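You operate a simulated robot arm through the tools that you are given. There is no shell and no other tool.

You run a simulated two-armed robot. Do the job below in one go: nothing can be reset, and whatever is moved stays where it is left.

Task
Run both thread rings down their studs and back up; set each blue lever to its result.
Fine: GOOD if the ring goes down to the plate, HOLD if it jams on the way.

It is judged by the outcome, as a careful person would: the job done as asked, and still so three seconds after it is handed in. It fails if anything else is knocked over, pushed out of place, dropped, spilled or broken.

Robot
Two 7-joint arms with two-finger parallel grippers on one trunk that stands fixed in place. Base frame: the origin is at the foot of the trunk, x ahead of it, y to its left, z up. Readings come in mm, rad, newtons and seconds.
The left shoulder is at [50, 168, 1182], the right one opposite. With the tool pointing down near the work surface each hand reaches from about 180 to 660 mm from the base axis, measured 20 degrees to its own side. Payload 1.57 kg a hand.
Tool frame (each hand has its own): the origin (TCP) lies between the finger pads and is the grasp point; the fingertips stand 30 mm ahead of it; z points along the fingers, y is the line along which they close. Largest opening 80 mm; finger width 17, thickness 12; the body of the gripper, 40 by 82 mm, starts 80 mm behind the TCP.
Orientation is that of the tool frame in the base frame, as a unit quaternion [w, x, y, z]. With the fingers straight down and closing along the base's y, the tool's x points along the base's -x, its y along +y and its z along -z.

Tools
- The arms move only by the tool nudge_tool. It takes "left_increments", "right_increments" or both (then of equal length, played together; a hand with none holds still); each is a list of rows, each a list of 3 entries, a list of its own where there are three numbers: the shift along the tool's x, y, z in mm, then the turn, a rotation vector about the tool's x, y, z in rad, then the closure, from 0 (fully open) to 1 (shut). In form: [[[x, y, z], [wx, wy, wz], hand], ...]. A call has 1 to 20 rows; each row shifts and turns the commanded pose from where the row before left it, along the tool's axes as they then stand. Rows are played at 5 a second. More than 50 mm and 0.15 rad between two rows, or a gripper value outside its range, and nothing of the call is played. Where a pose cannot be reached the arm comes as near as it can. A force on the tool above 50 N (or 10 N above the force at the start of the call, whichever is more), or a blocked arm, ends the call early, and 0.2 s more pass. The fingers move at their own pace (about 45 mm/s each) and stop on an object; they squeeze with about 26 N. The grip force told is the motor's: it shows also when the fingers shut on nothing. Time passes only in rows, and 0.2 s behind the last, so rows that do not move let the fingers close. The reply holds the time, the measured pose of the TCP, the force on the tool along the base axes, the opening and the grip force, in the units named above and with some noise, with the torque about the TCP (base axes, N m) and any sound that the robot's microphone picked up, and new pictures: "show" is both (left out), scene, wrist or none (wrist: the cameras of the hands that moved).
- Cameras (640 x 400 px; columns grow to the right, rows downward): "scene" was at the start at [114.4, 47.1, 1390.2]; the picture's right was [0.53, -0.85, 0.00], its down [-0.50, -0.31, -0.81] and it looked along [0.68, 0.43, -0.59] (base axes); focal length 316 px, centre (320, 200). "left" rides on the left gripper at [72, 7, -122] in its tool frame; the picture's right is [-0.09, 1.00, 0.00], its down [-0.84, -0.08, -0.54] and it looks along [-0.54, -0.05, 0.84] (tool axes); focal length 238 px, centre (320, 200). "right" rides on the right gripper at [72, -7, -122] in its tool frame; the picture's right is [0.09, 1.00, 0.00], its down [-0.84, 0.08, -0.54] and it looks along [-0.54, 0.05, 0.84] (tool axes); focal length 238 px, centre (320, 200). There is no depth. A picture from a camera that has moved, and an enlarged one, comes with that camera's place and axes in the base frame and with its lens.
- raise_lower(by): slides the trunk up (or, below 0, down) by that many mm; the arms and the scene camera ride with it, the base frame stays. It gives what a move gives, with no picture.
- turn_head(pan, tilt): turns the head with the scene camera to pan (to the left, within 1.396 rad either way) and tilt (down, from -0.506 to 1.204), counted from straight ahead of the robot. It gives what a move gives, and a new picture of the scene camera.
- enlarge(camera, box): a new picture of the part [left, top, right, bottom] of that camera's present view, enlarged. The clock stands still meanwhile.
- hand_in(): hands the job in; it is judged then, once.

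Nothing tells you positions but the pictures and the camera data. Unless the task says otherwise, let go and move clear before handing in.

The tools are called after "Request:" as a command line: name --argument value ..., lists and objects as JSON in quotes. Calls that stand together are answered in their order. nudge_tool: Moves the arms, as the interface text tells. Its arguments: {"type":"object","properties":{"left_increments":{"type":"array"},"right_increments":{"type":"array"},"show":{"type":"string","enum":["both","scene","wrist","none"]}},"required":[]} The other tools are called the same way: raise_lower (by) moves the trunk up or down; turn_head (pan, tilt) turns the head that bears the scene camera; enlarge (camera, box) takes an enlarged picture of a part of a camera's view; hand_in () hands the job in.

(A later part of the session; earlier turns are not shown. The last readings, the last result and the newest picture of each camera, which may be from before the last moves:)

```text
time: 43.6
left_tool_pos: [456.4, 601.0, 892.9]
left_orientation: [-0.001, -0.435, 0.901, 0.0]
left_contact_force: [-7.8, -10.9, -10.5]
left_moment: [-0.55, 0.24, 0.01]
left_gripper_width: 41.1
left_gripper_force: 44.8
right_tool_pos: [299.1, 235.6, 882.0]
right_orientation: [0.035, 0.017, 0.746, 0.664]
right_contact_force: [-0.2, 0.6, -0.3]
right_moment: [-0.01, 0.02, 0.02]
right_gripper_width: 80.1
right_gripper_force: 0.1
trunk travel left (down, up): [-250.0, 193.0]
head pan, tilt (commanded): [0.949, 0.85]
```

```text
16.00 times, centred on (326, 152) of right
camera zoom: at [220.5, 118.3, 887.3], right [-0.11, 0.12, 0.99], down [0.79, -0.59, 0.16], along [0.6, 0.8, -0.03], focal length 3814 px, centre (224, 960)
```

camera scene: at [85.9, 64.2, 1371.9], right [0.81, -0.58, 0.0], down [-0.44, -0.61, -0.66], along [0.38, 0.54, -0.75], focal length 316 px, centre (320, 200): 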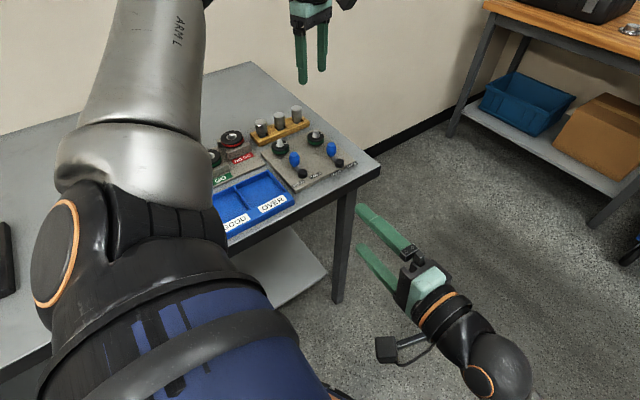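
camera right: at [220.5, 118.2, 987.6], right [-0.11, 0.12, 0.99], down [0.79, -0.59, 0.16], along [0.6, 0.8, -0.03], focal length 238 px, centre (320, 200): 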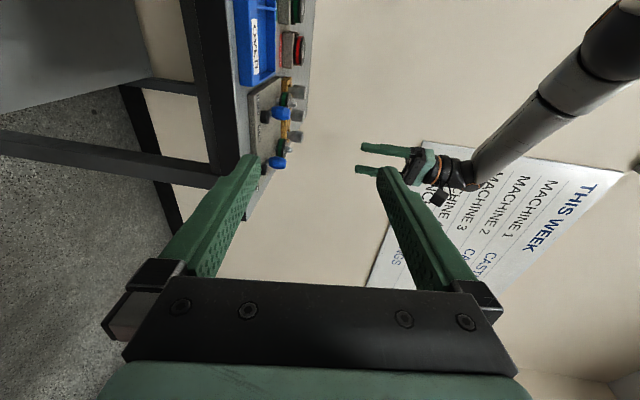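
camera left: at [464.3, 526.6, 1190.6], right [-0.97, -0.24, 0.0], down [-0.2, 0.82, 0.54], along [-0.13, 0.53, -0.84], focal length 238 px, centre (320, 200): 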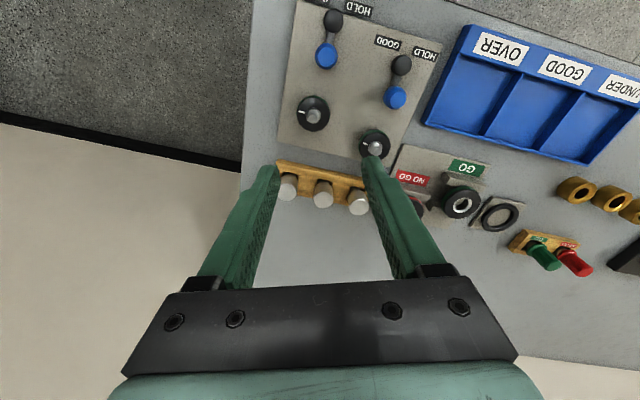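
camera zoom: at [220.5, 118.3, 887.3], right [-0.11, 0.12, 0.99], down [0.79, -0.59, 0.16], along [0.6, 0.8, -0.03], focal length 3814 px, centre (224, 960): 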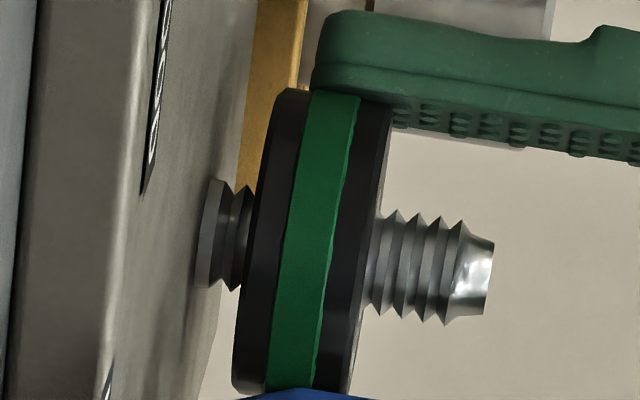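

Ring B follows freely, but some side and down-pull has built up. I'll relax the grip for a moment, let the hand settle, and regrip.

Request:
nudge_tool --left_increments '[[[0, 0, 0], [0, 0, 0], 0.35], [[0, 0, 0], [0, 0, 0], 0.35], [[0, 0, 0.6], [0, 0, 0], 0.35]]' --show "none"

Request:
enlarge --camera "left" --box '[260, 100, 380, 220]'

Request:
enlarge --camera "right" --box '[306, 140, 346, 165]'

```text
time: 44.4
left_tool_pos: [457.5, 601.0, 892.9]
left_orientation: [0.0, -0.435, 0.9, 0.0]
left_contact_force: [-0.8, 0.0, 0.1]
left_moment: [0.02, 0.02, -0.03]
left_gripper_width: 51.9
left_gripper_force: 0.3
right_tool_pos: [300.2, 235.0, 882.4]
right_orientation: [0.035, 0.016, 0.747, 0.664]
right_contact_force: [-0.6, 0.6, 0.0]
right_moment: [-0.03, 0.02, -0.03]
right_gripper_width: 79.9
right_gripper_force: 0.1
trunk travel left (down, up): [-250.0, 193.0]
head pan, tilt (commanded): [0.949, 0.85]
```

```text
3.33 times, centred on (320, 160) of left
camera zoom: at [406.5, 549.3, 1016.1], right [-0.72, 0.69, 0.0], down [0.58, 0.61, 0.54], along [0.38, 0.39, -0.84], focal length 794 px, centre (320, 333)
```

zoom: 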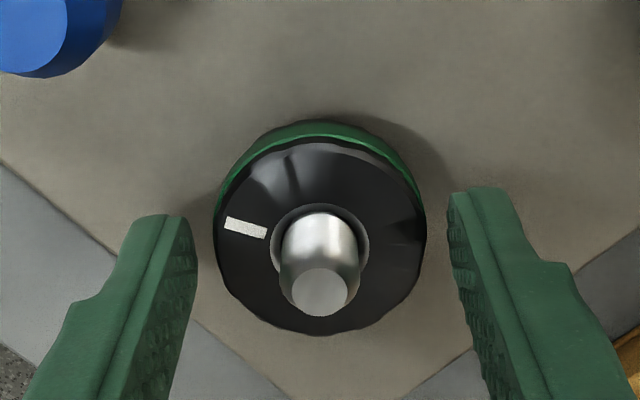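

```text
16.00 times, centred on (326, 152) of right
camera zoom: at [220.4, 118.3, 887.5], right [-0.11, 0.12, 0.99], down [0.79, -0.59, 0.16], along [0.6, 0.8, -0.03], focal length 3814 px, centre (224, 960)
```

zoom: 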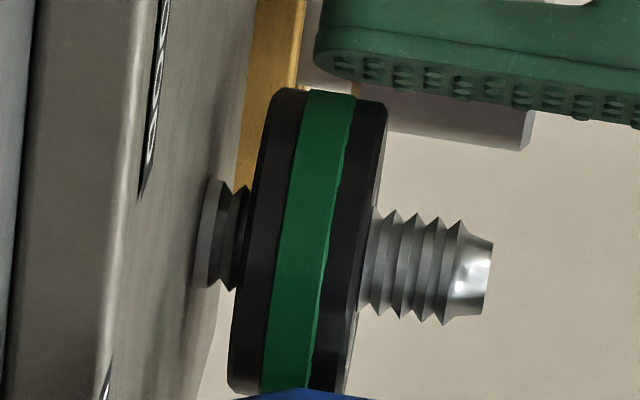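

Re-gripping B and continuing clockwise.

Request:
nudge_tool --left_increments '[[[0, -0.4, 0], [0, 0, 0], 0.6], [[0, 0, 0], [0, 0, 0], 0.6], [[0, 0, 0], [0, 0, 0], 0.6], [[0, 0, 0.2], [0, 0, 0.1], 0.6], [[0, 0, 0.2], [0, 0, 0.1], 0.6], [[0, 0, 0.2], [0, 0, 0.1], 0.6], [[0, 0, 0.2], [0, 0, 0.1], 0.6], [[0, 0, 0.2], [0, 0, 0.1], 0.6], [[0, 0, 0.2], [0, 0, 0.1], 0.6], [[0, 0, 0.2], [0, 0, 0.1], 0.6], [[0, 0, 0.2], [0, 0, 0.1], 0.6], [[0, 0, 0], [0, 0, 0], 0.6]]' --show "none"

Request:
enlarge --camera "left" --box '[260, 100, 380, 220]'

Request:
enlarge --camera "right" --box '[306, 140, 346, 165]'

```text
time: 47.0
left_tool_pos: [457.2, 600.7, 892.0]
left_orientation: [-0.001, -0.049, 0.999, 0.0]
left_contact_force: [1.3, -6.3, -2.2]
left_moment: [-0.33, -0.15, 0.0]
left_gripper_width: 41.1
left_gripper_force: 45.2
right_tool_pos: [299.8, 235.0, 882.9]
right_orientation: [0.035, 0.017, 0.746, 0.665]
right_contact_force: [-0.5, 0.0, -0.2]
right_moment: [-0.02, -0.04, -0.01]
right_gripper_width: 79.7
right_gripper_force: 0.1
trunk travel left (down, up): [-250.0, 193.0]
head pan, tilt (commanded): [0.949, 0.85]
```

```text
3.33 times, centred on (320, 160) of left
camera zoom: at [384.7, 600.2, 1014.6], right [-0.01, 1.0, 0.0], down [0.84, 0.01, 0.54], along [0.54, 0.0, -0.84], focal length 794 px, centre (320, 333)
```

zoom: 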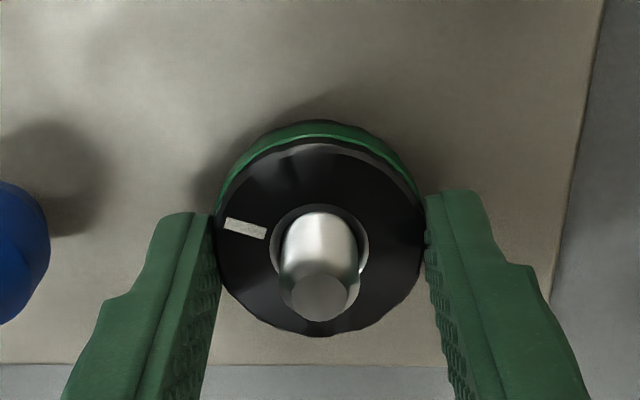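

```text
16.00 times, centred on (326, 152) of right
camera zoom: at [220.6, 118.1, 887.4], right [-0.11, 0.12, 0.99], down [0.79, -0.59, 0.16], along [0.6, 0.8, -0.03], focal length 3814 px, centre (224, 960)
```

zoom: 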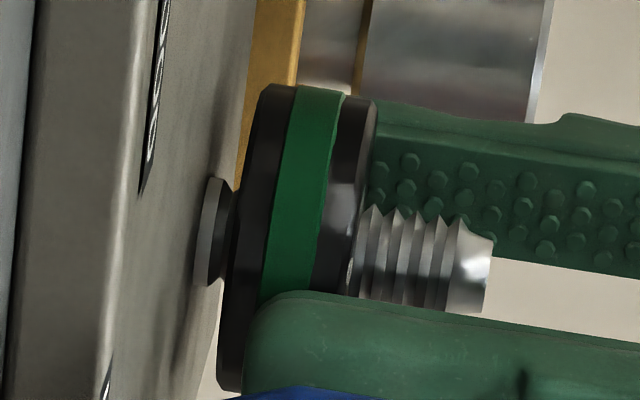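

Ring B is past the depth where A jammed and still runs freely. Continuing.

Request:
nudge_tool --left_increments '[[[0, 0, 0.2], [0, 0, 0.1], 0.6], [[0, 0, 0.2], [0, 0, 0.1], 0.6], [[0, 0, 0.2], [0, 0, 0.1], 0.6], [[0, 0, 0.2], [0, 0, 0.1], 0.6], [[0, 0, 0.2], [0, 0, 0.1], 0.6], [[0, 0, 0.2], [0, 0, 0.1], 0.6], [[0, 0, 0.2], [0, 0, 0.1], 0.6], [[0, 0, 0.2], [0, 0, 0.1], 0.6], [[0, 0, 0], [0, 0, 0], 0.6]]' --show "none"

Request:
enlarge --camera "left" --box '[260, 100, 380, 220]'

Request:
enlarge --camera "right" --box '[306, 140, 346, 165]'

```text
time: 49.0
left_tool_pos: [458.0, 598.8, 891.0]
left_orientation: [0.0, 0.344, 0.939, -0.001]
left_contact_force: [-4.1, -17.7, -4.6]
left_moment: [-0.21, 0.41, 0.02]
left_gripper_width: 41.2
left_gripper_force: 45.3
right_tool_pos: [299.0, 234.4, 883.5]
right_orientation: [0.035, 0.016, 0.746, 0.665]
right_contact_force: [0.5, -0.3, -0.8]
right_moment: [-0.03, 0.02, 0.0]
right_gripper_width: 80.1
right_gripper_force: 0.0
trunk travel left (down, up): [-250.0, 193.0]
head pan, tilt (commanded): [0.949, 0.85]
```

```text
3.33 times, centred on (320, 160) of left
camera zoom: at [406.1, 651.3, 1013.0], right [0.71, 0.7, 0.0], down [0.59, -0.6, 0.54], along [0.38, -0.39, -0.84], focal length 794 px, centre (320, 333)
```

zoom: 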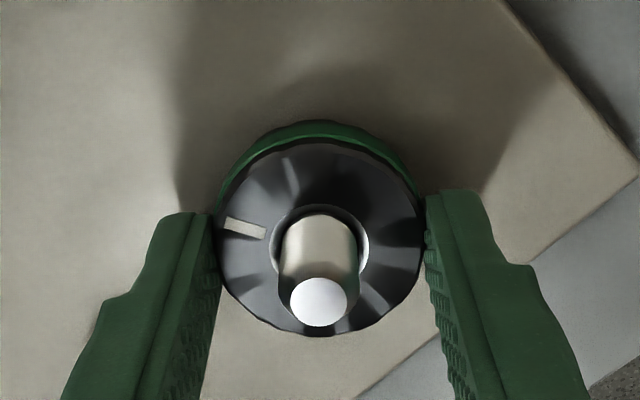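

```text
16.00 times, centred on (326, 152) of right
camera zoom: at [220.4, 117.5, 887.6], right [-0.11, 0.12, 0.99], down [0.79, -0.59, 0.16], along [0.6, 0.8, -0.03], focal length 3814 px, centre (224, 960)
```

zoom: 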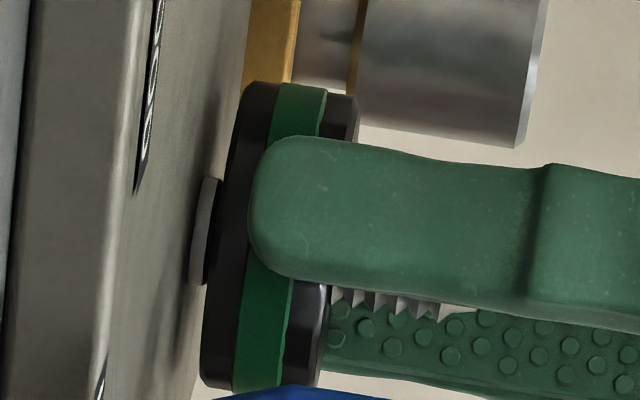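

Ring B keeps descending, now about 2–3 mm from the plate. Relaxing the grip to shed side load and checking.

Request:
nudge_tool --left_increments '[[[0, 0, 0], [0, 0, 0], 0.35], [[0, 0, 0], [0, 0, 0], 0.35], [[0, 0, 0], [0, 0, 0], 0.35]]' --show "none"

Request:
enlarge --camera "left" --box '[260, 100, 380, 220]'

Request:
enlarge --camera "right" --box '[306, 140, 346, 165]'

```text
time: 49.8
left_tool_pos: [457.5, 601.8, 889.8]
left_orientation: [0.0, 0.342, 0.94, 0.001]
left_contact_force: [-0.2, -0.4, 0.1]
left_moment: [0.02, -0.01, -0.02]
left_gripper_width: 52.0
left_gripper_force: 0.0
right_tool_pos: [300.2, 235.3, 882.5]
right_orientation: [0.035, 0.016, 0.746, 0.664]
right_contact_force: [-0.5, 0.0, -1.0]
right_moment: [0.01, 0.0, 0.01]
right_gripper_width: 80.2
right_gripper_force: 0.1
trunk travel left (down, up): [-250.0, 193.0]
head pan, tilt (commanded): [0.949, 0.85]
```

```text
3.33 times, centred on (320, 160) of left
camera zoom: at [405.9, 652.8, 1012.7], right [0.71, 0.7, 0.0], down [0.59, -0.6, 0.54], along [0.38, -0.38, -0.84], focal length 794 px, centre (320, 333)
```

zoom: 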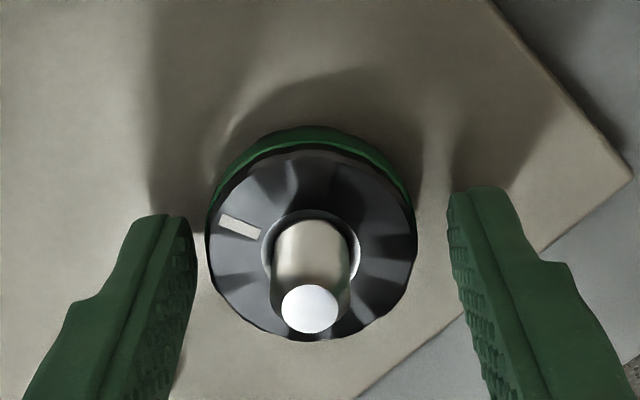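

```text
16.00 times, centred on (326, 152) of right
camera zoom: at [220.4, 118.3, 887.5], right [-0.11, 0.12, 0.99], down [0.79, -0.59, 0.16], along [0.6, 0.8, -0.03], focal length 3814 px, centre (224, 960)
```

zoom: 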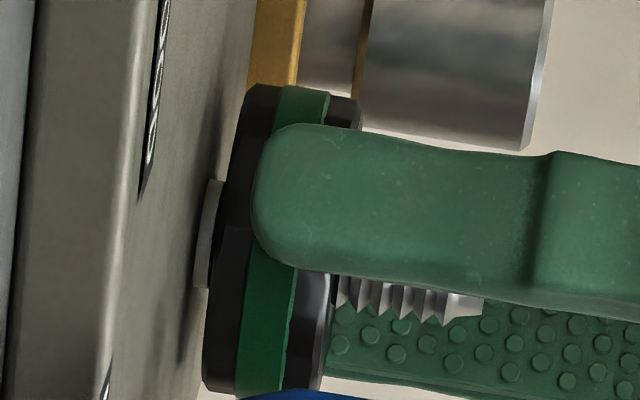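

I'll recentre (~2 mm) and rewind the open hand for the final stretch.

Request:
nudge_tool --left_increments '[[[-0.26, -2.1, 0], [0, 0, 0], 0.3], [[0, 0, 0], [0, 0, -0.14], 0.3], [[0, 0, 0], [0, 0, -0.14], 0.3], [[0, 0, 0], [0, 0, -0.14], 0.3], [[0, 0, 0], [0, 0, -0.14], 0.3], [[0, 0, 0], [0, 0, -0.14], 0.3], [[0, 0, 0], [0, 0, -0.14], 0.3], [[0, 0, 0], [0, 0, -0.14], 0.3], [[0, 0, 0], [0, 0, -0.14], 0.3], [[0, 0, 0], [0, 0, -0.14], 0.3], [[0, 0, 0], [0, 0, -0.14], 0.3], [[0, 0, 0], [0, 0, -0.14], 0.3], [[0, 0, 0], [0, 0, 0], 0.3]]' --show "none"

Request:
enlarge --camera "left" --box '[260, 100, 380, 220]'

Request:
enlarge --camera "right" --box '[306, 140, 346, 165]'

```text
time: 52.6
left_tool_pos: [455.8, 599.2, 888.6]
left_orientation: [0.001, -0.41, 0.912, 0.001]
left_contact_force: [0.4, -0.6, 0.3]
left_moment: [-0.03, -0.02, 0.01]
left_gripper_width: 56.1
left_gripper_force: 0.0
right_tool_pos: [299.2, 236.4, 883.0]
right_orientation: [0.036, 0.016, 0.746, 0.665]
right_contact_force: [0.4, 0.3, -0.8]
right_moment: [-0.01, -0.01, -0.02]
right_gripper_width: 79.9
right_gripper_force: 0.0
trunk travel left (down, up): [-250.0, 193.0]
head pan, tilt (commanded): [0.949, 0.85]
```

```text
3.33 times, centred on (320, 160) of left
camera zoom: at [402.8, 550.1, 1012.5], right [-0.68, 0.73, 0.0], down [0.61, 0.57, 0.54], along [0.4, 0.37, -0.84], focal length 794 px, centre (320, 333)
```

zoom: 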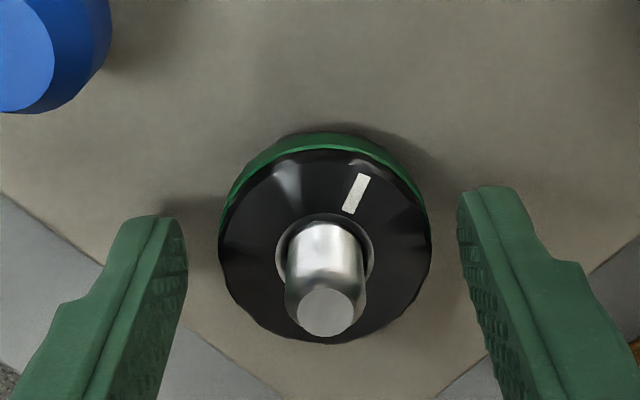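

```text
16.00 times, centred on (326, 152) of right
camera zoom: at [220.4, 118.3, 887.4], right [-0.11, 0.12, 0.99], down [0.79, -0.59, 0.16], along [0.6, 0.8, -0.03], focal length 3814 px, centre (224, 960)
```

zoom: 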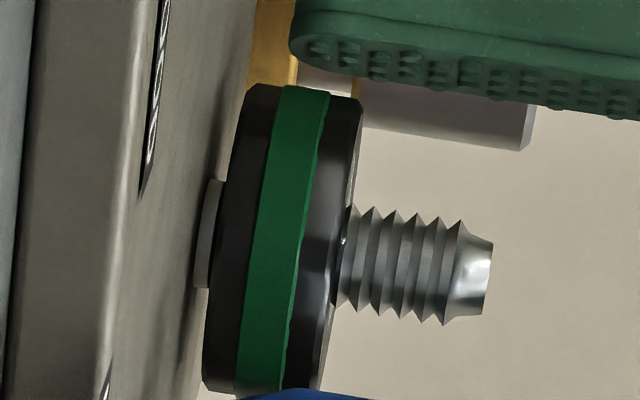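

Ring B has ~2–2.5 mm to go. Regripping and continuing down, more gently near the plate.

Request:
nudge_tool --left_increments '[[[0, 0.5, 0], [0, 0, 0], 0.6], [[0, 0, 0], [0, 0, 0], 0.6], [[0, 0, 0], [0, 0, 0], 0.6], [[0, 0, 0.2], [0, 0, 0.1], 0.6], [[0, 0, 0.2], [0, 0, 0.1], 0.6], [[0, 0, 0.2], [0, 0, 0.1], 0.6], [[0, 0, 0.2], [0, 0, 0.1], 0.6], [[0, 0, 0.2], [0, 0, 0.1], 0.6], [[0, 0, 0.2], [0, 0, 0.1], 0.6], [[0, 0, 0.2], [0, 0, 0.1], 0.6], [[0, 0, 0], [0, 0, 0], 0.6]]' --show "none"

Request:
enlarge --camera "left" --box '[260, 100, 380, 220]'

Request:
enlarge --camera "right" --box '[306, 140, 346, 165]'

```text
time: 55.0
left_tool_pos: [454.8, 599.6, 888.7]
left_orientation: [-0.001, -0.069, 0.998, 0.0]
left_contact_force: [-2.5, 3.6, -1.1]
left_moment: [-0.15, -0.57, -0.02]
left_gripper_width: 40.8
left_gripper_force: 44.8
right_tool_pos: [300.2, 235.9, 882.5]
right_orientation: [0.035, 0.016, 0.747, 0.664]
right_contact_force: [0.2, 0.4, 0.8]
right_moment: [-0.03, 0.02, 0.0]
right_gripper_width: 80.1
right_gripper_force: 0.0
trunk travel left (down, up): [-250.0, 193.0]
head pan, tilt (commanded): [0.949, 0.85]
```

```text
3.33 times, centred on (320, 160) of left
camera zoom: at [382.3, 596.9, 1011.0], right [-0.05, 1.0, 0.0], down [0.84, 0.04, 0.54], along [0.54, 0.03, -0.84], focal length 794 px, centre (320, 333)
```

zoom: 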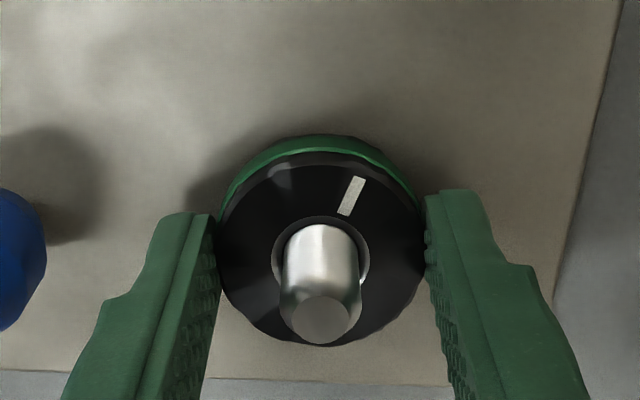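

```text
16.00 times, centred on (326, 152) of right
camera zoom: at [220.2, 118.5, 887.5], right [-0.11, 0.12, 0.99], down [0.79, -0.59, 0.17], along [0.6, 0.8, -0.03], focal length 3814 px, centre (224, 960)
```

zoom: 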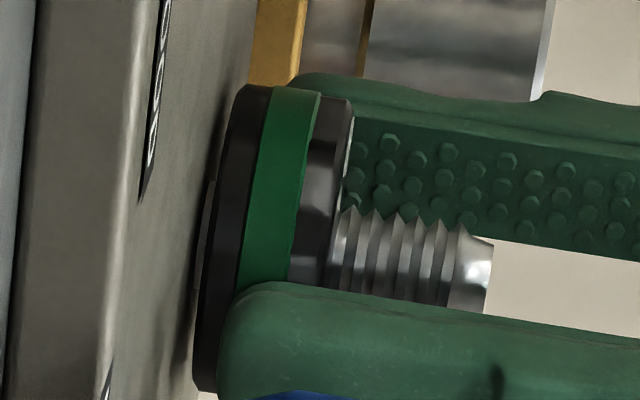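

Request:
nudge_tool --left_increments '[[[0, 0, 0.2], [0, 0, 0.08], 0.6], [[0, 0, 0.2], [0, 0, 0.08], 0.6], [[0, 0, 0.15], [0, 0, 0.08], 0.6], [[0, 0, 0.15], [0, 0, 0.08], 0.6], [[0, 0, 0.1], [0, 0, 0.08], 0.6], [[0, 0, 0], [0, 0, 0], 0.6]]' --show "none"

Request:
enlarge --camera "left" --box '[260, 100, 380, 220]'

Request:
enlarge --camera "right" --box '[306, 140, 346, 165]'

```text
time: 56.4
left_tool_pos: [455.7, 600.2, 887.8]
left_orientation: [0.001, 0.129, 0.992, 0.001]
left_contact_force: [0.3, 5.8, -0.6]
left_moment: [0.23, 0.08, 0.69]
left_gripper_width: 41.2
left_gripper_force: 45.0
right_tool_pos: [298.5, 236.4, 881.8]
right_orientation: [0.036, 0.016, 0.746, 0.664]
right_contact_force: [-0.8, 1.0, 0.3]
right_moment: [-0.01, 0.0, 0.02]
right_gripper_width: 79.9
right_gripper_force: 0.1
trunk travel left (down, up): [-250.0, 193.0]
head pan, tilt (commanded): [0.949, 0.85]
```

```text
3.33 times, centred on (320, 160) of left
camera zoom: at [387.0, 625.3, 1010.3], right [0.34, 0.94, 0.0], down [0.79, -0.29, 0.54], along [0.51, -0.19, -0.84], focal length 794 px, centre (320, 333)
```

zoom: 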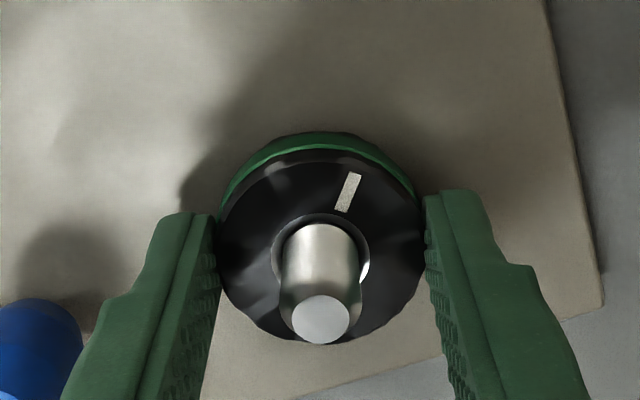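

```text
16.00 times, centred on (326, 152) of right
camera zoom: at [220.5, 118.7, 887.3], right [-0.11, 0.12, 0.99], down [0.79, -0.59, 0.17], along [0.6, 0.8, -0.03], focal length 3814 px, centre (224, 960)
```

zoom: 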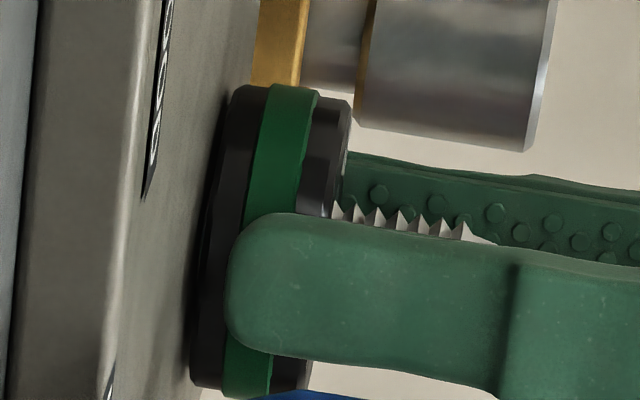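

Torque rose to 0.69 N·m with ring B apparently seated on the plate. Relaxing the grip to confirm from the side.

Request:
nudge_tool --left_increments '[[[0, 0, 0], [0, 0, 0], 0.3], [[0, 0, 0], [0, 0, 0], 0.3], [[0, 0, -20], [0, 0, 0], 0.3], [[0, 0, -20], [0, 0, 0], 0.3], [[0, 0, 0], [0, 0, 0], 0.3]]' --show "none"

Request:
enlarge --camera "right" --box '[306, 140, 346, 165]'

Request:
enlarge --camera "scene" --box '[250, 80, 346, 140]'

Request:
enlarge --camera "left" --box '[260, 90, 380, 210]'

```text
time: 57.6
left_tool_pos: [455.7, 599.4, 928.3]
left_orientation: [0.001, 0.13, 0.992, 0.0]
left_contact_force: [0.4, 0.3, 0.5]
left_moment: [0.0, -0.01, -0.02]
left_gripper_width: 55.8
left_gripper_force: 0.0
right_tool_pos: [300.5, 235.3, 881.1]
right_orientation: [0.035, 0.016, 0.747, 0.664]
right_contact_force: [-0.4, -0.7, -0.1]
right_moment: [-0.02, 0.03, -0.02]
right_gripper_width: 80.3
right_gripper_force: 0.1
trunk travel left (down, up): [-250.0, 193.0]
head pan, tilt (commanded): [0.949, 0.85]
```

```text
16.00 times, centred on (326, 152) of right
camera zoom: at [220.4, 118.2, 887.4], right [-0.11, 0.12, 0.99], down [0.79, -0.59, 0.16], along [0.6, 0.8, -0.03], focal length 3814 px, centre (224, 960)
```

zoom: 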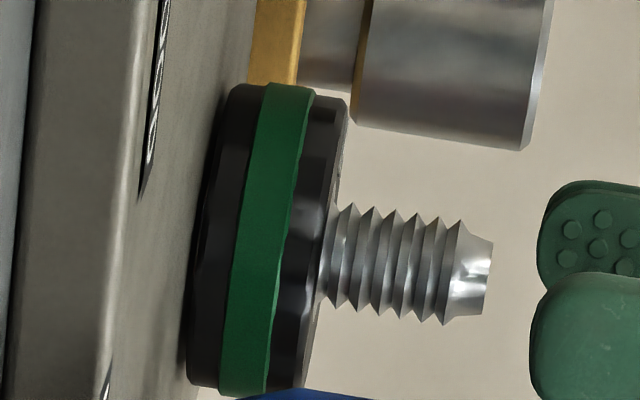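

```text
6.67 times, centred on (298, 110) of scene
camera zoom: at [85.9, 64.1, 1271.9], right [0.81, -0.58, 0.0], down [-0.44, -0.61, -0.66], along [0.38, 0.54, -0.75], focal length 2106 px, centre (467, 800)
```

zoom: 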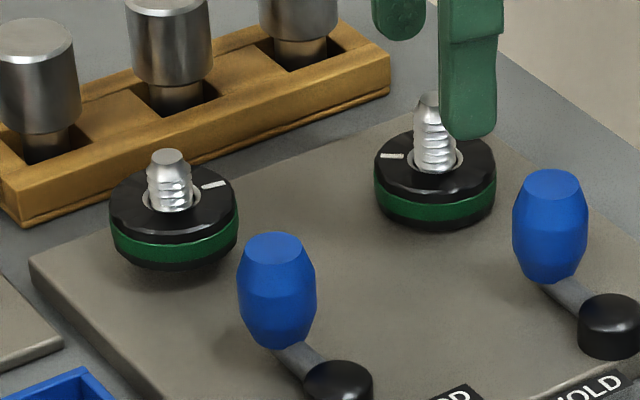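

```text
3.33 times, centred on (320, 150) of left
camera zoom: at [386.8, 625.1, 1051.6], right [0.34, 0.94, 0.0], down [0.79, -0.29, 0.54], along [0.51, -0.19, -0.84], focal length 794 px, centre (320, 367)
```

zoom: 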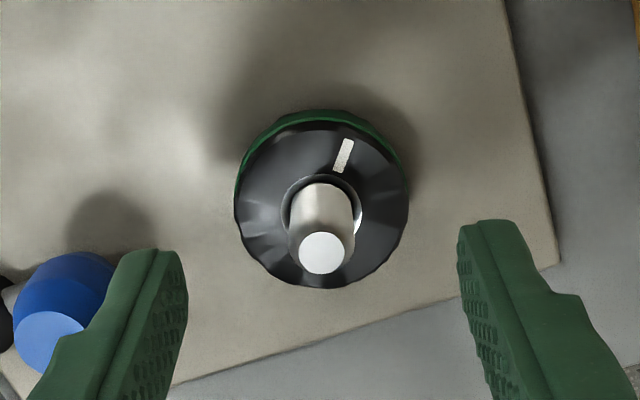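

Ring B is seated flush on the plate, having run freely all the way → GOOD. Now I'll wind the hand clockwise in the air, then go back down, grip and run B back up.

Request:
nudge_tool --left_increments '[[[0, 0, 0], [0, 0, 0.13], 0.3], [[0, 0, 0], [0, 0, 0.13], 0.3], [[0, 0, 0], [0, 0, 0.13], 0.3], [[0, 0, 0], [0, 0, 0.13], 0.3], [[0, 0, 0], [0, 0, 0.13], 0.3], [[0, 0, 0], [0, 0, 0.13], 0.3], [[0, 0, 0], [0, 0, 0.13], 0.3], [[0, 0, 0], [0, 0, 0], 0.3]]' --show "none"

Request:
enlarge --camera "left" --box '[260, 90, 380, 210]'

```text
time: 59.4
left_tool_pos: [455.9, 598.0, 928.4]
left_orientation: [0.0, 0.552, 0.834, 0.001]
left_contact_force: [-0.4, 0.2, 0.5]
left_moment: [-0.01, 0.05, 0.03]
left_gripper_width: 55.9
left_gripper_force: 0.0
right_tool_pos: [298.7, 235.8, 882.8]
right_orientation: [0.035, 0.016, 0.746, 0.665]
right_contact_force: [0.5, -0.5, 0.0]
right_moment: [-0.01, 0.0, 0.0]
right_gripper_width: 80.3
right_gripper_force: 0.2
trunk travel left (down, up): [-250.0, 193.0]
head pan, tilt (commanded): [0.949, 0.85]
```

```text
3.33 times, centred on (320, 150) of left
camera zoom: at [433.3, 668.1, 1050.7], right [0.95, 0.3, 0.0], down [0.25, -0.8, 0.54], along [0.16, -0.52, -0.84], focal length 794 px, centre (320, 367)
```

zoom: 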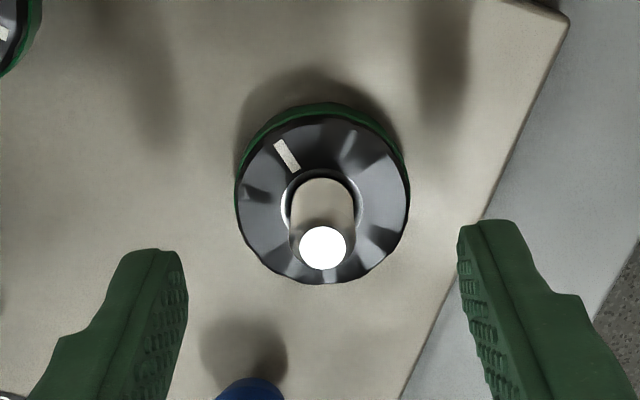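

Request:
nudge_tool --left_increments '[[[0, 0, 15], [0, 0, 0], 0.3], [[0, 0, 15], [0, 0, 0], 0.3], [[0, 0, 9.5], [0, 0, 0], 0.3], [[0, 0, 0], [0, 0, 0], 0.3], [[0, 0, 0], [0, 0, 0], 0.6], [[0, 0, 0], [0, 0, 0], 0.6], [[0, 0, 0], [0, 0, 0], 0.6]]' --show "none"

```text
time: 61.0
left_tool_pos: [455.6, 599.3, 888.8]
left_orientation: [0.001, 0.552, 0.834, 0.001]
left_contact_force: [2.5, 0.9, 0.0]
left_moment: [0.09, -0.23, -0.01]
left_gripper_width: 41.1
left_gripper_force: 32.2
right_tool_pos: [300.0, 235.9, 882.3]
right_orientation: [0.036, 0.016, 0.747, 0.664]
right_contact_force: [-0.7, 0.1, -0.5]
right_moment: [0.0, -0.02, 0.0]
right_gripper_width: 79.8
right_gripper_force: 0.0
trunk travel left (down, up): [-250.0, 193.0]
head pan, tilt (commanded): [0.949, 0.85]
```

Good grip with low forces. Running B counter-clockwise and up.

Request:
nudge_tool --left_increments '[[[0, 0, -0.15], [0, 0, -0.1], 0.6], [[0, 0, -0.22], [0, 0, -0.1], 0.6], [[0, 0, -0.22], [0, 0, -0.1], 0.6], [[0, 0, -0.22], [0, 0, -0.1], 0.6], [[0, 0, -0.22], [0, 0, -0.1], 0.6], [[0, 0, -0.22], [0, 0, -0.1], 0.6], [[0, 0, -0.22], [0, 0, -0.1], 0.6], [[0, 0, -0.22], [0, 0, -0.1], 0.6], [[0, 0, -0.22], [0, 0, -0.1], 0.6], [[0, 0, -0.22], [0, 0, -0.1], 0.6], [[0, 0, 0], [0, 0, 0], 0.6]]' --show "none"

Request:
enlarge --camera "left" --box '[260, 100, 380, 220]'

Request:
enlarge --camera "right" --box '[306, 140, 346, 165]'

```text
time: 63.4
left_tool_pos: [456.6, 598.8, 889.7]
left_orientation: [0.002, 0.084, 0.996, 0.002]
left_contact_force: [11.7, 14.4, 15.3]
left_moment: [0.49, 0.74, -0.03]
left_gripper_width: 41.0
left_gripper_force: 44.5
right_tool_pos: [300.1, 234.8, 882.0]
right_orientation: [0.036, 0.017, 0.746, 0.664]
right_contact_force: [0.7, -0.4, -0.3]
right_moment: [0.0, 0.02, -0.03]
right_gripper_width: 80.0
right_gripper_force: 0.1
trunk travel left (down, up): [-250.0, 193.0]
head pan, tilt (commanded): [0.949, 0.85]
```

```text
3.33 times, centred on (320, 160) of left
camera zoom: at [385.5, 618.4, 1013.8], right [0.26, 0.97, 0.0], down [0.81, -0.22, 0.54], along [0.53, -0.14, -0.84], focal length 794 px, centre (320, 333)
```

zoom: 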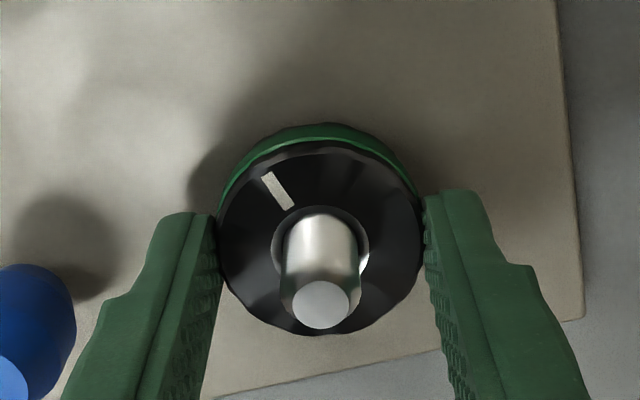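

```text
16.00 times, centred on (326, 152) of right
camera zoom: at [220.4, 118.1, 887.5], right [-0.11, 0.12, 0.99], down [0.79, -0.59, 0.16], along [0.6, 0.8, -0.03], focal length 3814 px, centre (224, 960)
```

zoom: 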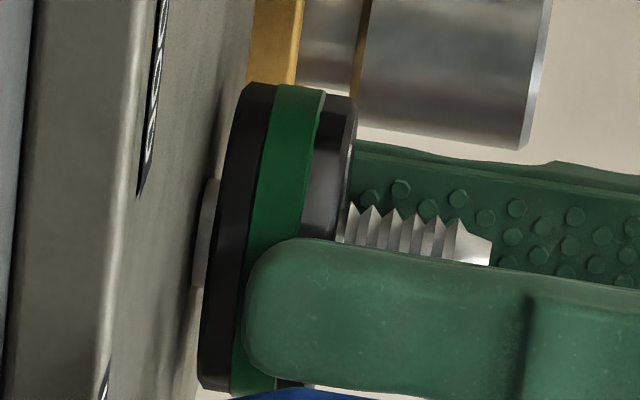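

B is climbing. Releasing briefly to shed side load, then continuing.

Request:
nudge_tool --left_increments '[[[0, 0, 0], [0, 0, 0], 0.35], [[0, 0, 0], [0, 0, 0], 0.35], [[0, 0, -0.5], [0, 0, 0], 0.35]]' --show "none"

Request:
enlarge --camera "left" --box '[260, 100, 380, 220]'

```text
time: 64.2
left_tool_pos: [454.9, 599.0, 889.4]
left_orientation: [0.001, 0.084, 0.996, 0.0]
left_contact_force: [-0.6, 1.3, 0.9]
left_moment: [0.02, 0.0, -0.02]
left_gripper_width: 52.1
left_gripper_force: 0.2
right_tool_pos: [300.1, 235.4, 883.1]
right_orientation: [0.036, 0.017, 0.746, 0.665]
right_contact_force: [0.2, 0.6, 0.9]
right_moment: [-0.01, 0.02, 0.04]
right_gripper_width: 80.4
right_gripper_force: 0.1
trunk travel left (down, up): [-250.0, 193.0]
head pan, tilt (commanded): [0.949, 0.85]
```

```text
3.33 times, centred on (320, 160) of left
camera zoom: at [385.0, 618.5, 1013.3], right [0.26, 0.97, 0.0], down [0.81, -0.22, 0.54], along [0.52, -0.14, -0.84], focal length 794 px, centre (320, 333)
```

zoom: 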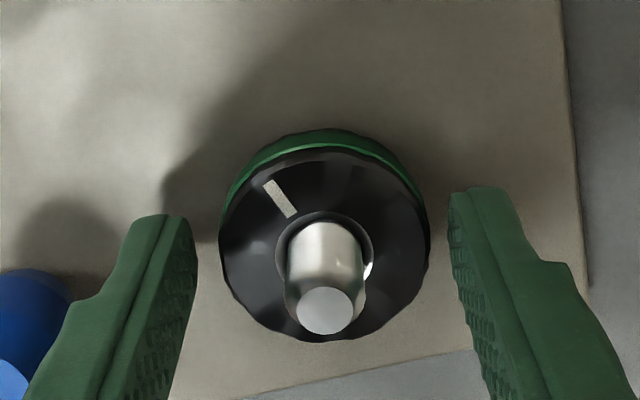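

Request:
nudge_tool --left_increments '[[[-0.8, 0.4, 0], [0, 0, 0], 0.35], [[0, 0, 0], [0, 0, 0], 0.6], [[0, 0, 0], [0, 0, 0], 0.6], [[0, 0, -0.24], [0, 0, -0.1], 0.6], [[0, 0, -0.24], [0, 0, -0.1], 0.6], [[0, 0, -0.24], [0, 0, -0.1], 0.6], [[0, 0, -0.24], [0, 0, -0.1], 0.6], [[0, 0, -0.24], [0, 0, -0.1], 0.6], [[0, 0, -0.24], [0, 0, -0.1], 0.6], [[0, 0, -0.24], [0, 0, -0.1], 0.6], [[0, 0, -0.24], [0, 0, -0.1], 0.6], [[0, 0, -0.24], [0, 0, -0.1], 0.6], [[0, 0, -0.24], [0, 0, -0.1], 0.6], [[0, 0, 0], [0, 0, 0], 0.6]]' --show "none"

Request:
enlarge --camera "left" --box '[260, 100, 380, 220]'

Request:
enlarge --camera "right" --box '[306, 140, 346, 165]'

```text
time: 67.2
left_tool_pos: [455.4, 599.6, 891.9]
left_orientation: [0.001, -0.404, 0.915, -0.001]
left_contact_force: [1.4, 9.6, 7.6]
left_moment: [-0.52, 0.67, -0.01]
left_gripper_width: 40.7
left_gripper_force: 45.2
right_tool_pos: [299.2, 235.6, 883.0]
right_orientation: [0.036, 0.016, 0.747, 0.664]
right_contact_force: [-0.5, -0.2, 0.0]
right_moment: [0.0, 0.02, -0.01]
right_gripper_width: 79.8
right_gripper_force: 0.0
trunk travel left (down, up): [-250.0, 193.0]
head pan, tilt (commanded): [0.949, 0.85]
```

```text
3.33 times, centred on (320, 160) of left
camera zoom: at [401.9, 551.7, 1015.5], right [-0.68, 0.74, 0.0], down [0.62, 0.57, 0.54], along [0.4, 0.37, -0.84], focal length 794 px, centre (320, 333)
```

zoom: 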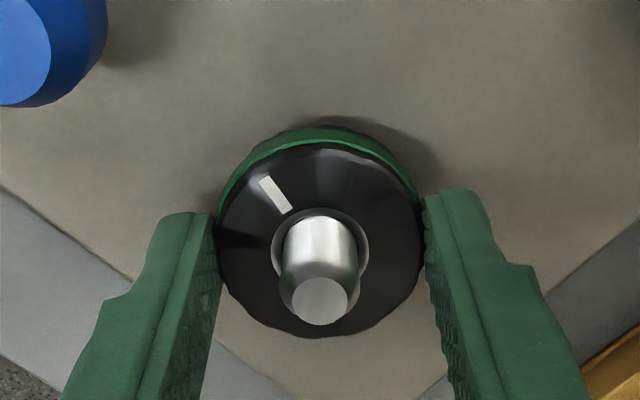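

```text
16.00 times, centred on (326, 152) of right
camera zoom: at [220.3, 118.4, 887.5], right [-0.11, 0.12, 0.99], down [0.79, -0.59, 0.17], along [0.6, 0.8, -0.03], focal length 3814 px, centre (224, 960)
```

zoom: 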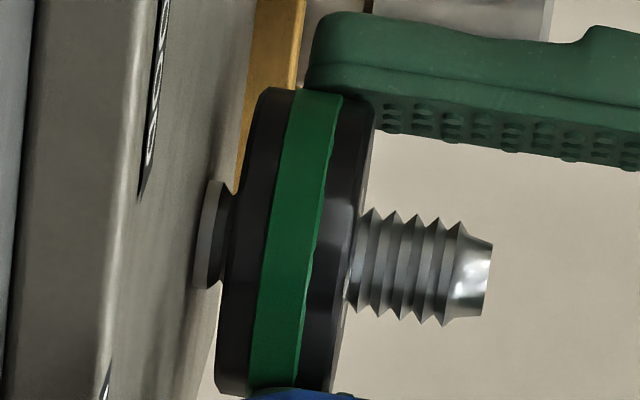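

B is about halfway back up. Shedding load and continuing counter-clockwise.

Request:
nudge_tool --left_increments '[[[0, 0, 0], [0, 0, 0], 0.35], [[0, 0, -0.4], [0, 0, 0], 0.35], [[0, 0, 0], [0, 0, 0], 0.6], [[0, 0, 0], [0, 0, 0], 0.6], [[0, 0, -0.24], [0, 0, -0.1], 0.6], [[0, 0, -0.24], [0, 0, -0.1], 0.6], [[0, 0, -0.24], [0, 0, -0.1], 0.6], [[0, 0, -0.24], [0, 0, -0.1], 0.6], [[0, 0, -0.24], [0, 0, -0.1], 0.6], [[0, 0, -0.24], [0, 0, -0.1], 0.6], [[0, 0, -0.24], [0, 0, -0.1], 0.6], [[0, 0, -0.24], [0, 0, -0.1], 0.6], [[0, 0, -0.24], [0, 0, -0.1], 0.6], [[0, 0, -0.24], [0, 0, -0.1], 0.6], [[0, 0, 0], [0, 0, 0], 0.6]]' --show "none"

Request:
enlarge --camera "left" --box '[260, 100, 380, 220]'

Request:
enlarge --camera "right" --box '[306, 140, 346, 165]'

```text
time: 70.4
left_tool_pos: [455.9, 599.4, 895.1]
left_orientation: [0.0, 0.793, -0.609, 0.001]
left_contact_force: [-5.8, -12.7, -9.6]
left_moment: [-0.55, -0.02, 0.03]
left_gripper_width: 41.1
left_gripper_force: 44.7
right_tool_pos: [299.0, 236.1, 882.3]
right_orientation: [0.036, 0.015, 0.747, 0.664]
right_contact_force: [0.1, 0.2, 0.5]
right_moment: [0.0, 0.0, 0.0]
right_gripper_width: 80.1
right_gripper_force: 0.1
trunk travel left (down, up): [-250.0, 193.0]
head pan, tilt (commanded): [0.949, 0.85]
```

```text
3.33 times, centred on (320, 160) of left
camera zoom: at [468.0, 528.5, 1017.8], right [-0.99, -0.17, 0.0], down [-0.14, 0.83, 0.54], along [-0.09, 0.53, -0.84], focal length 794 px, centre (320, 333)
```

zoom: 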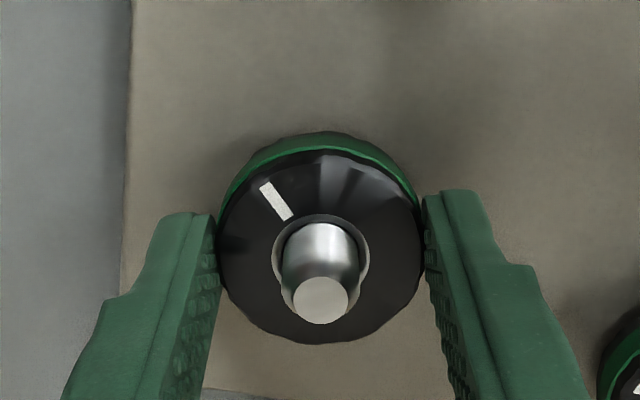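

```text
16.00 times, centred on (326, 152) of right
camera zoom: at [220.5, 118.1, 887.4], right [-0.11, 0.12, 0.99], down [0.79, -0.59, 0.16], along [0.6, 0.8, -0.03], focal length 3814 px, centre (224, 960)
```

zoom: 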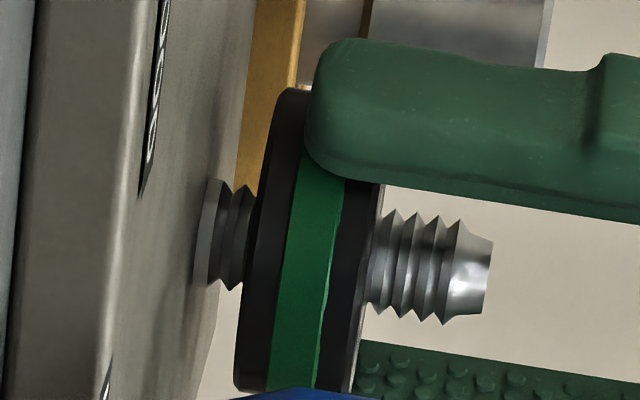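

About 0.67 rad remains for B. Releasing, rewinding clockwise with the hand open, and checking centring.

Request:
nudge_tool --left_increments '[[[0, 0, 0], [0, 0, 0], 0.3], [[0, 0, 0], [0, 0, 0], 0.3], [[0, 0, 0], [0, 0, 0.13], 0.3], [[0, 0, 0], [0, 0, 0.13], 0.3], [[0, 0, 0], [0, 0, 0.13], 0.3], [[0, 0, 0], [0, 0, 0.13], 0.3], [[0, 0, 0], [0, 0, 0.13], 0.3], [[0, 0, 0], [0, 0, 0.13], 0.3], [[0, 0, 0], [0, 0, 0.13], 0.3], [[0, 0, 0], [0, 0, 0], 0.3]]' --show "none"

Request:
enlarge --camera "left" --box '[260, 100, 380, 220]'

```text
time: 72.6
left_tool_pos: [456.1, 600.2, 894.7]
left_orientation: [0.0, -0.444, 0.896, 0.0]
left_contact_force: [0.2, -0.5, -0.1]
left_moment: [0.02, -0.02, 0.0]
left_gripper_width: 56.1
left_gripper_force: 0.0
right_tool_pos: [299.9, 235.3, 883.3]
right_orientation: [0.035, 0.016, 0.747, 0.664]
right_contact_force: [-0.8, 1.0, -1.0]
right_moment: [-0.01, 0.04, 0.01]
right_gripper_width: 80.1
right_gripper_force: 0.1
trunk travel left (down, up): [-250.0, 193.0]
head pan, tilt (commanded): [0.949, 0.85]
```

```text
3.33 times, centred on (320, 160) of left
camera zoom: at [407.1, 547.0, 1017.6], right [-0.74, 0.68, 0.0], down [0.57, 0.62, 0.54], along [0.37, 0.4, -0.84], focal length 794 px, centre (320, 333)
```

zoom: 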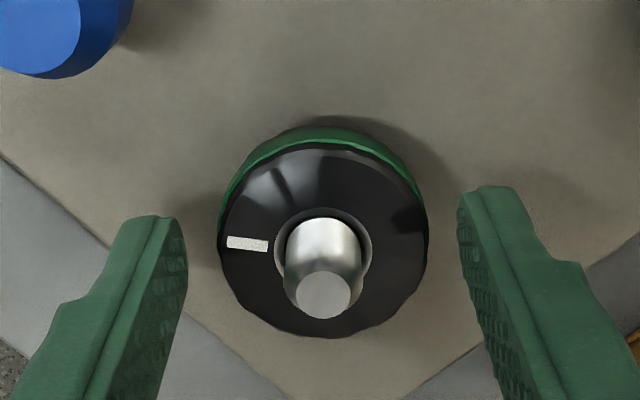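

Request:
nudge_tool --left_increments '[[[0, 0, 0], [0, 0, 0], 0.6], [[0, 0, 0], [0, 0, 0], 0.6], [[0, 0, 0], [0, 0, 0], 0.6], [[0, 0, -0.18], [0, 0, -0.09], 0.6], [[0, 0, -0.18], [0, 0, -0.09], 0.6], [[0, 0, -0.18], [0, 0, -0.09], 0.6], [[0, 0, -0.18], [0, 0, -0.09], 0.6], [[0, 0, -0.18], [0, 0, -0.09], 0.6], [[0, 0, -0.18], [0, 0, -0.09], 0.6], [[0, 0, -0.18], [0, 0, -0.09], 0.6], [[0, 0, -0.18], [0, 0, -0.09], 0.6], [[0, 0, 0], [0, 0, 0], 0.6]]' --show "none"

Request:
enlarge --camera "left" --box '[260, 100, 380, 220]'

Request:
enlarge --camera "right" --box '[306, 140, 346, 165]'

```text
time: 75.2
left_tool_pos: [456.3, 599.7, 895.5]
left_orientation: [-0.002, 0.733, -0.68, 0.0]
left_contact_force: [-2.8, 7.1, -0.2]
left_moment: [0.43, -0.08, 0.02]
left_gripper_width: 41.2
left_gripper_force: 44.9
right_tool_pos: [300.3, 235.8, 882.0]
right_orientation: [0.035, 0.017, 0.746, 0.664]
right_contact_force: [0.0, 0.0, 0.1]
right_moment: [0.0, -0.02, -0.05]
right_gripper_width: 80.1
right_gripper_force: 0.1
trunk travel left (down, up): [-250.0, 193.0]
head pan, tilt (commanded): [0.949, 0.85]
```

```text
3.33 times, centred on (320, 160) of left
camera zoom: at [453.9, 528.2, 1019.1], right [-1.0, 0.02, 0.0], down [0.02, 0.84, 0.54], along [0.01, 0.54, -0.84], focal length 794 px, centre (320, 333)
```

zoom: 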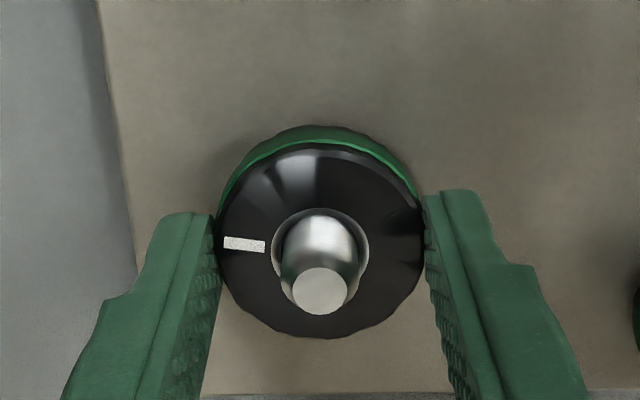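

```text
16.00 times, centred on (326, 152) of right
camera zoom: at [220.3, 118.7, 887.4], right [-0.11, 0.12, 0.99], down [0.79, -0.59, 0.17], along [0.6, 0.8, -0.03], focal length 3814 px, centre (224, 960)
```

zoom: 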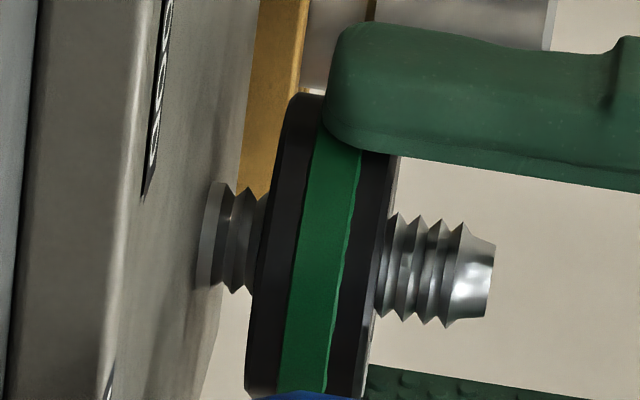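

Ring B is back at its starting mark and height. Releasing, rising, and moving over lever B's blue handle (≈(455, 538)) to centre on it.

Request:
nudge_tool --left_increments '[[[0, 0, 0], [0, 0, 0], 0.3], [[0, 0, 0], [0, 0, 0], 0.3], [[0, 0, -25], [0, 0, 0], 0.3], [[0, 0, -30], [0, 0, 0], 0.3], [[20, 1.8, 0], [0, 0, 0], 0.3], [[20, 1.9, 0], [0, 0, 0], 0.3], [[20.7, 1.9, 0], [0, 0, 0], 0.3], [[0, 0, 0], [0, 0, 0], 0.3]]' --show "both"

Request:
enlarge --camera "left" --box '[260, 70, 380, 210]'

Request:
enlarge --camera "scene" --box '[260, 80, 372, 160]'

Request:
enlarge --camera "right" --box '[296, 110, 346, 190]'

```text
time: 77.0
left_tool_pos: [454.0, 537.9, 951.7]
left_orientation: [-0.001, 0.732, -0.682, 0.0]
left_contact_force: [0.4, 0.8, -0.2]
left_moment: [-0.04, 0.01, 0.03]
left_gripper_width: 56.1
left_gripper_force: 0.0
right_tool_pos: [299.9, 235.0, 882.9]
right_orientation: [0.036, 0.016, 0.746, 0.664]
right_contact_force: [-0.5, 0.1, 0.6]
right_moment: [0.03, -0.03, -0.02]
right_gripper_width: 79.8
right_gripper_force: 0.1
trunk travel left (down, up): [-250.0, 193.0]
head pan, tilt (commanded): [0.949, 0.85]
camera scene: at [85.9, 64.0, 1271.9], right [0.81, -0.58, 0.0], down [-0.44, -0.61, -0.66], along [0.38, 0.54, -0.75], focal length 316 px, centre (320, 200)
camera left: at [452.1, 465.8, 1075.1], right [-1.0, 0.02, 0.0], down [0.02, 0.84, 0.54], along [0.01, 0.54, -0.84], focal length 238 px, centre (320, 200)
```

scene: 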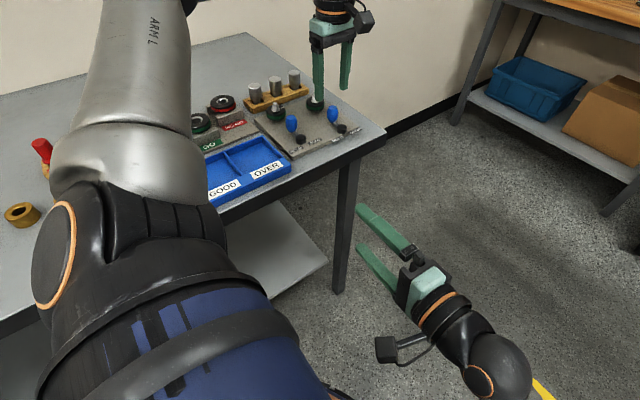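
left: 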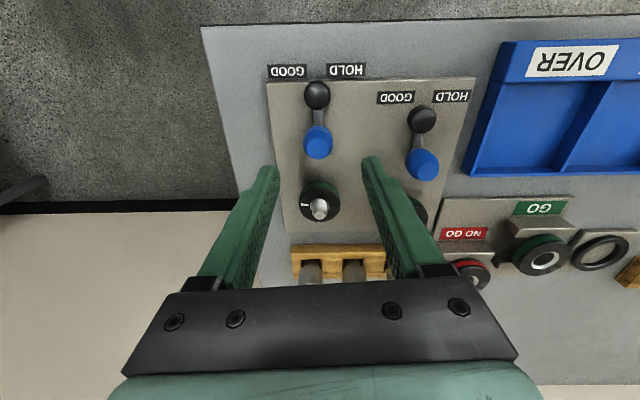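

```text
2.86 times, centred on (320, 140) of left
camera zoom: at [452.1, 465.8, 1075.1], right [-1.0, 0.02, 0.0], down [0.02, 0.84, 0.54], along [0.01, 0.54, -0.84], focal length 681 px, centre (320, 371)
```

zoom: 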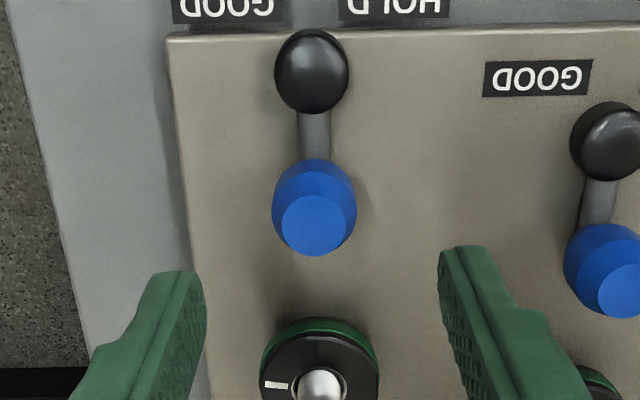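

```text
5.00 times, centred on (316, 120) of scene
camera zoom: at [85.9, 64.0, 1271.9], right [0.81, -0.58, 0.0], down [-0.44, -0.61, -0.66], along [0.38, 0.54, -0.75], focal length 1579 px, centre (340, 600)
```

zoom: 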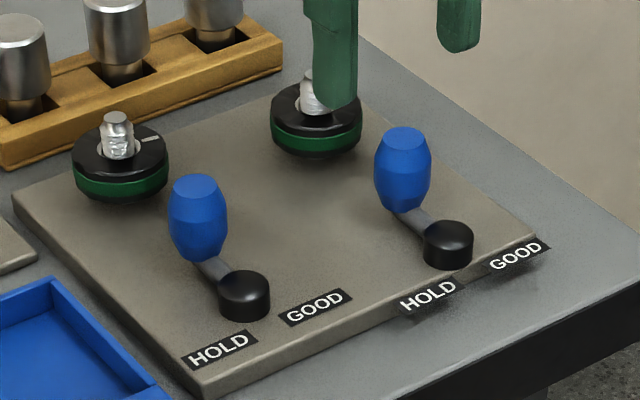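

```text
5.00 times, centred on (321, 150) of right
camera zoom: at [220.4, 118.2, 887.4], right [-0.11, 0.12, 0.99], down [0.79, -0.59, 0.16], along [0.6, 0.8, -0.03], focal length 1192 px, centre (315, 450)
```

zoom: 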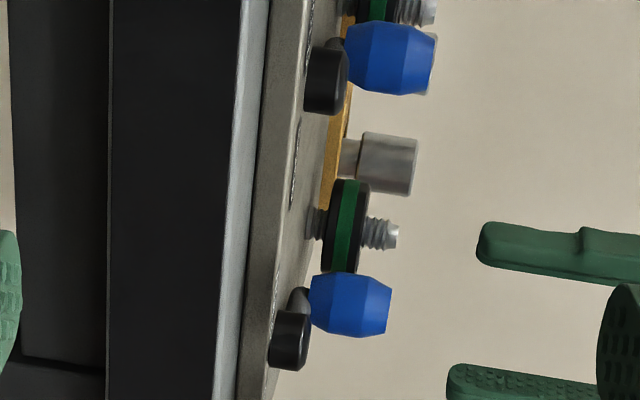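

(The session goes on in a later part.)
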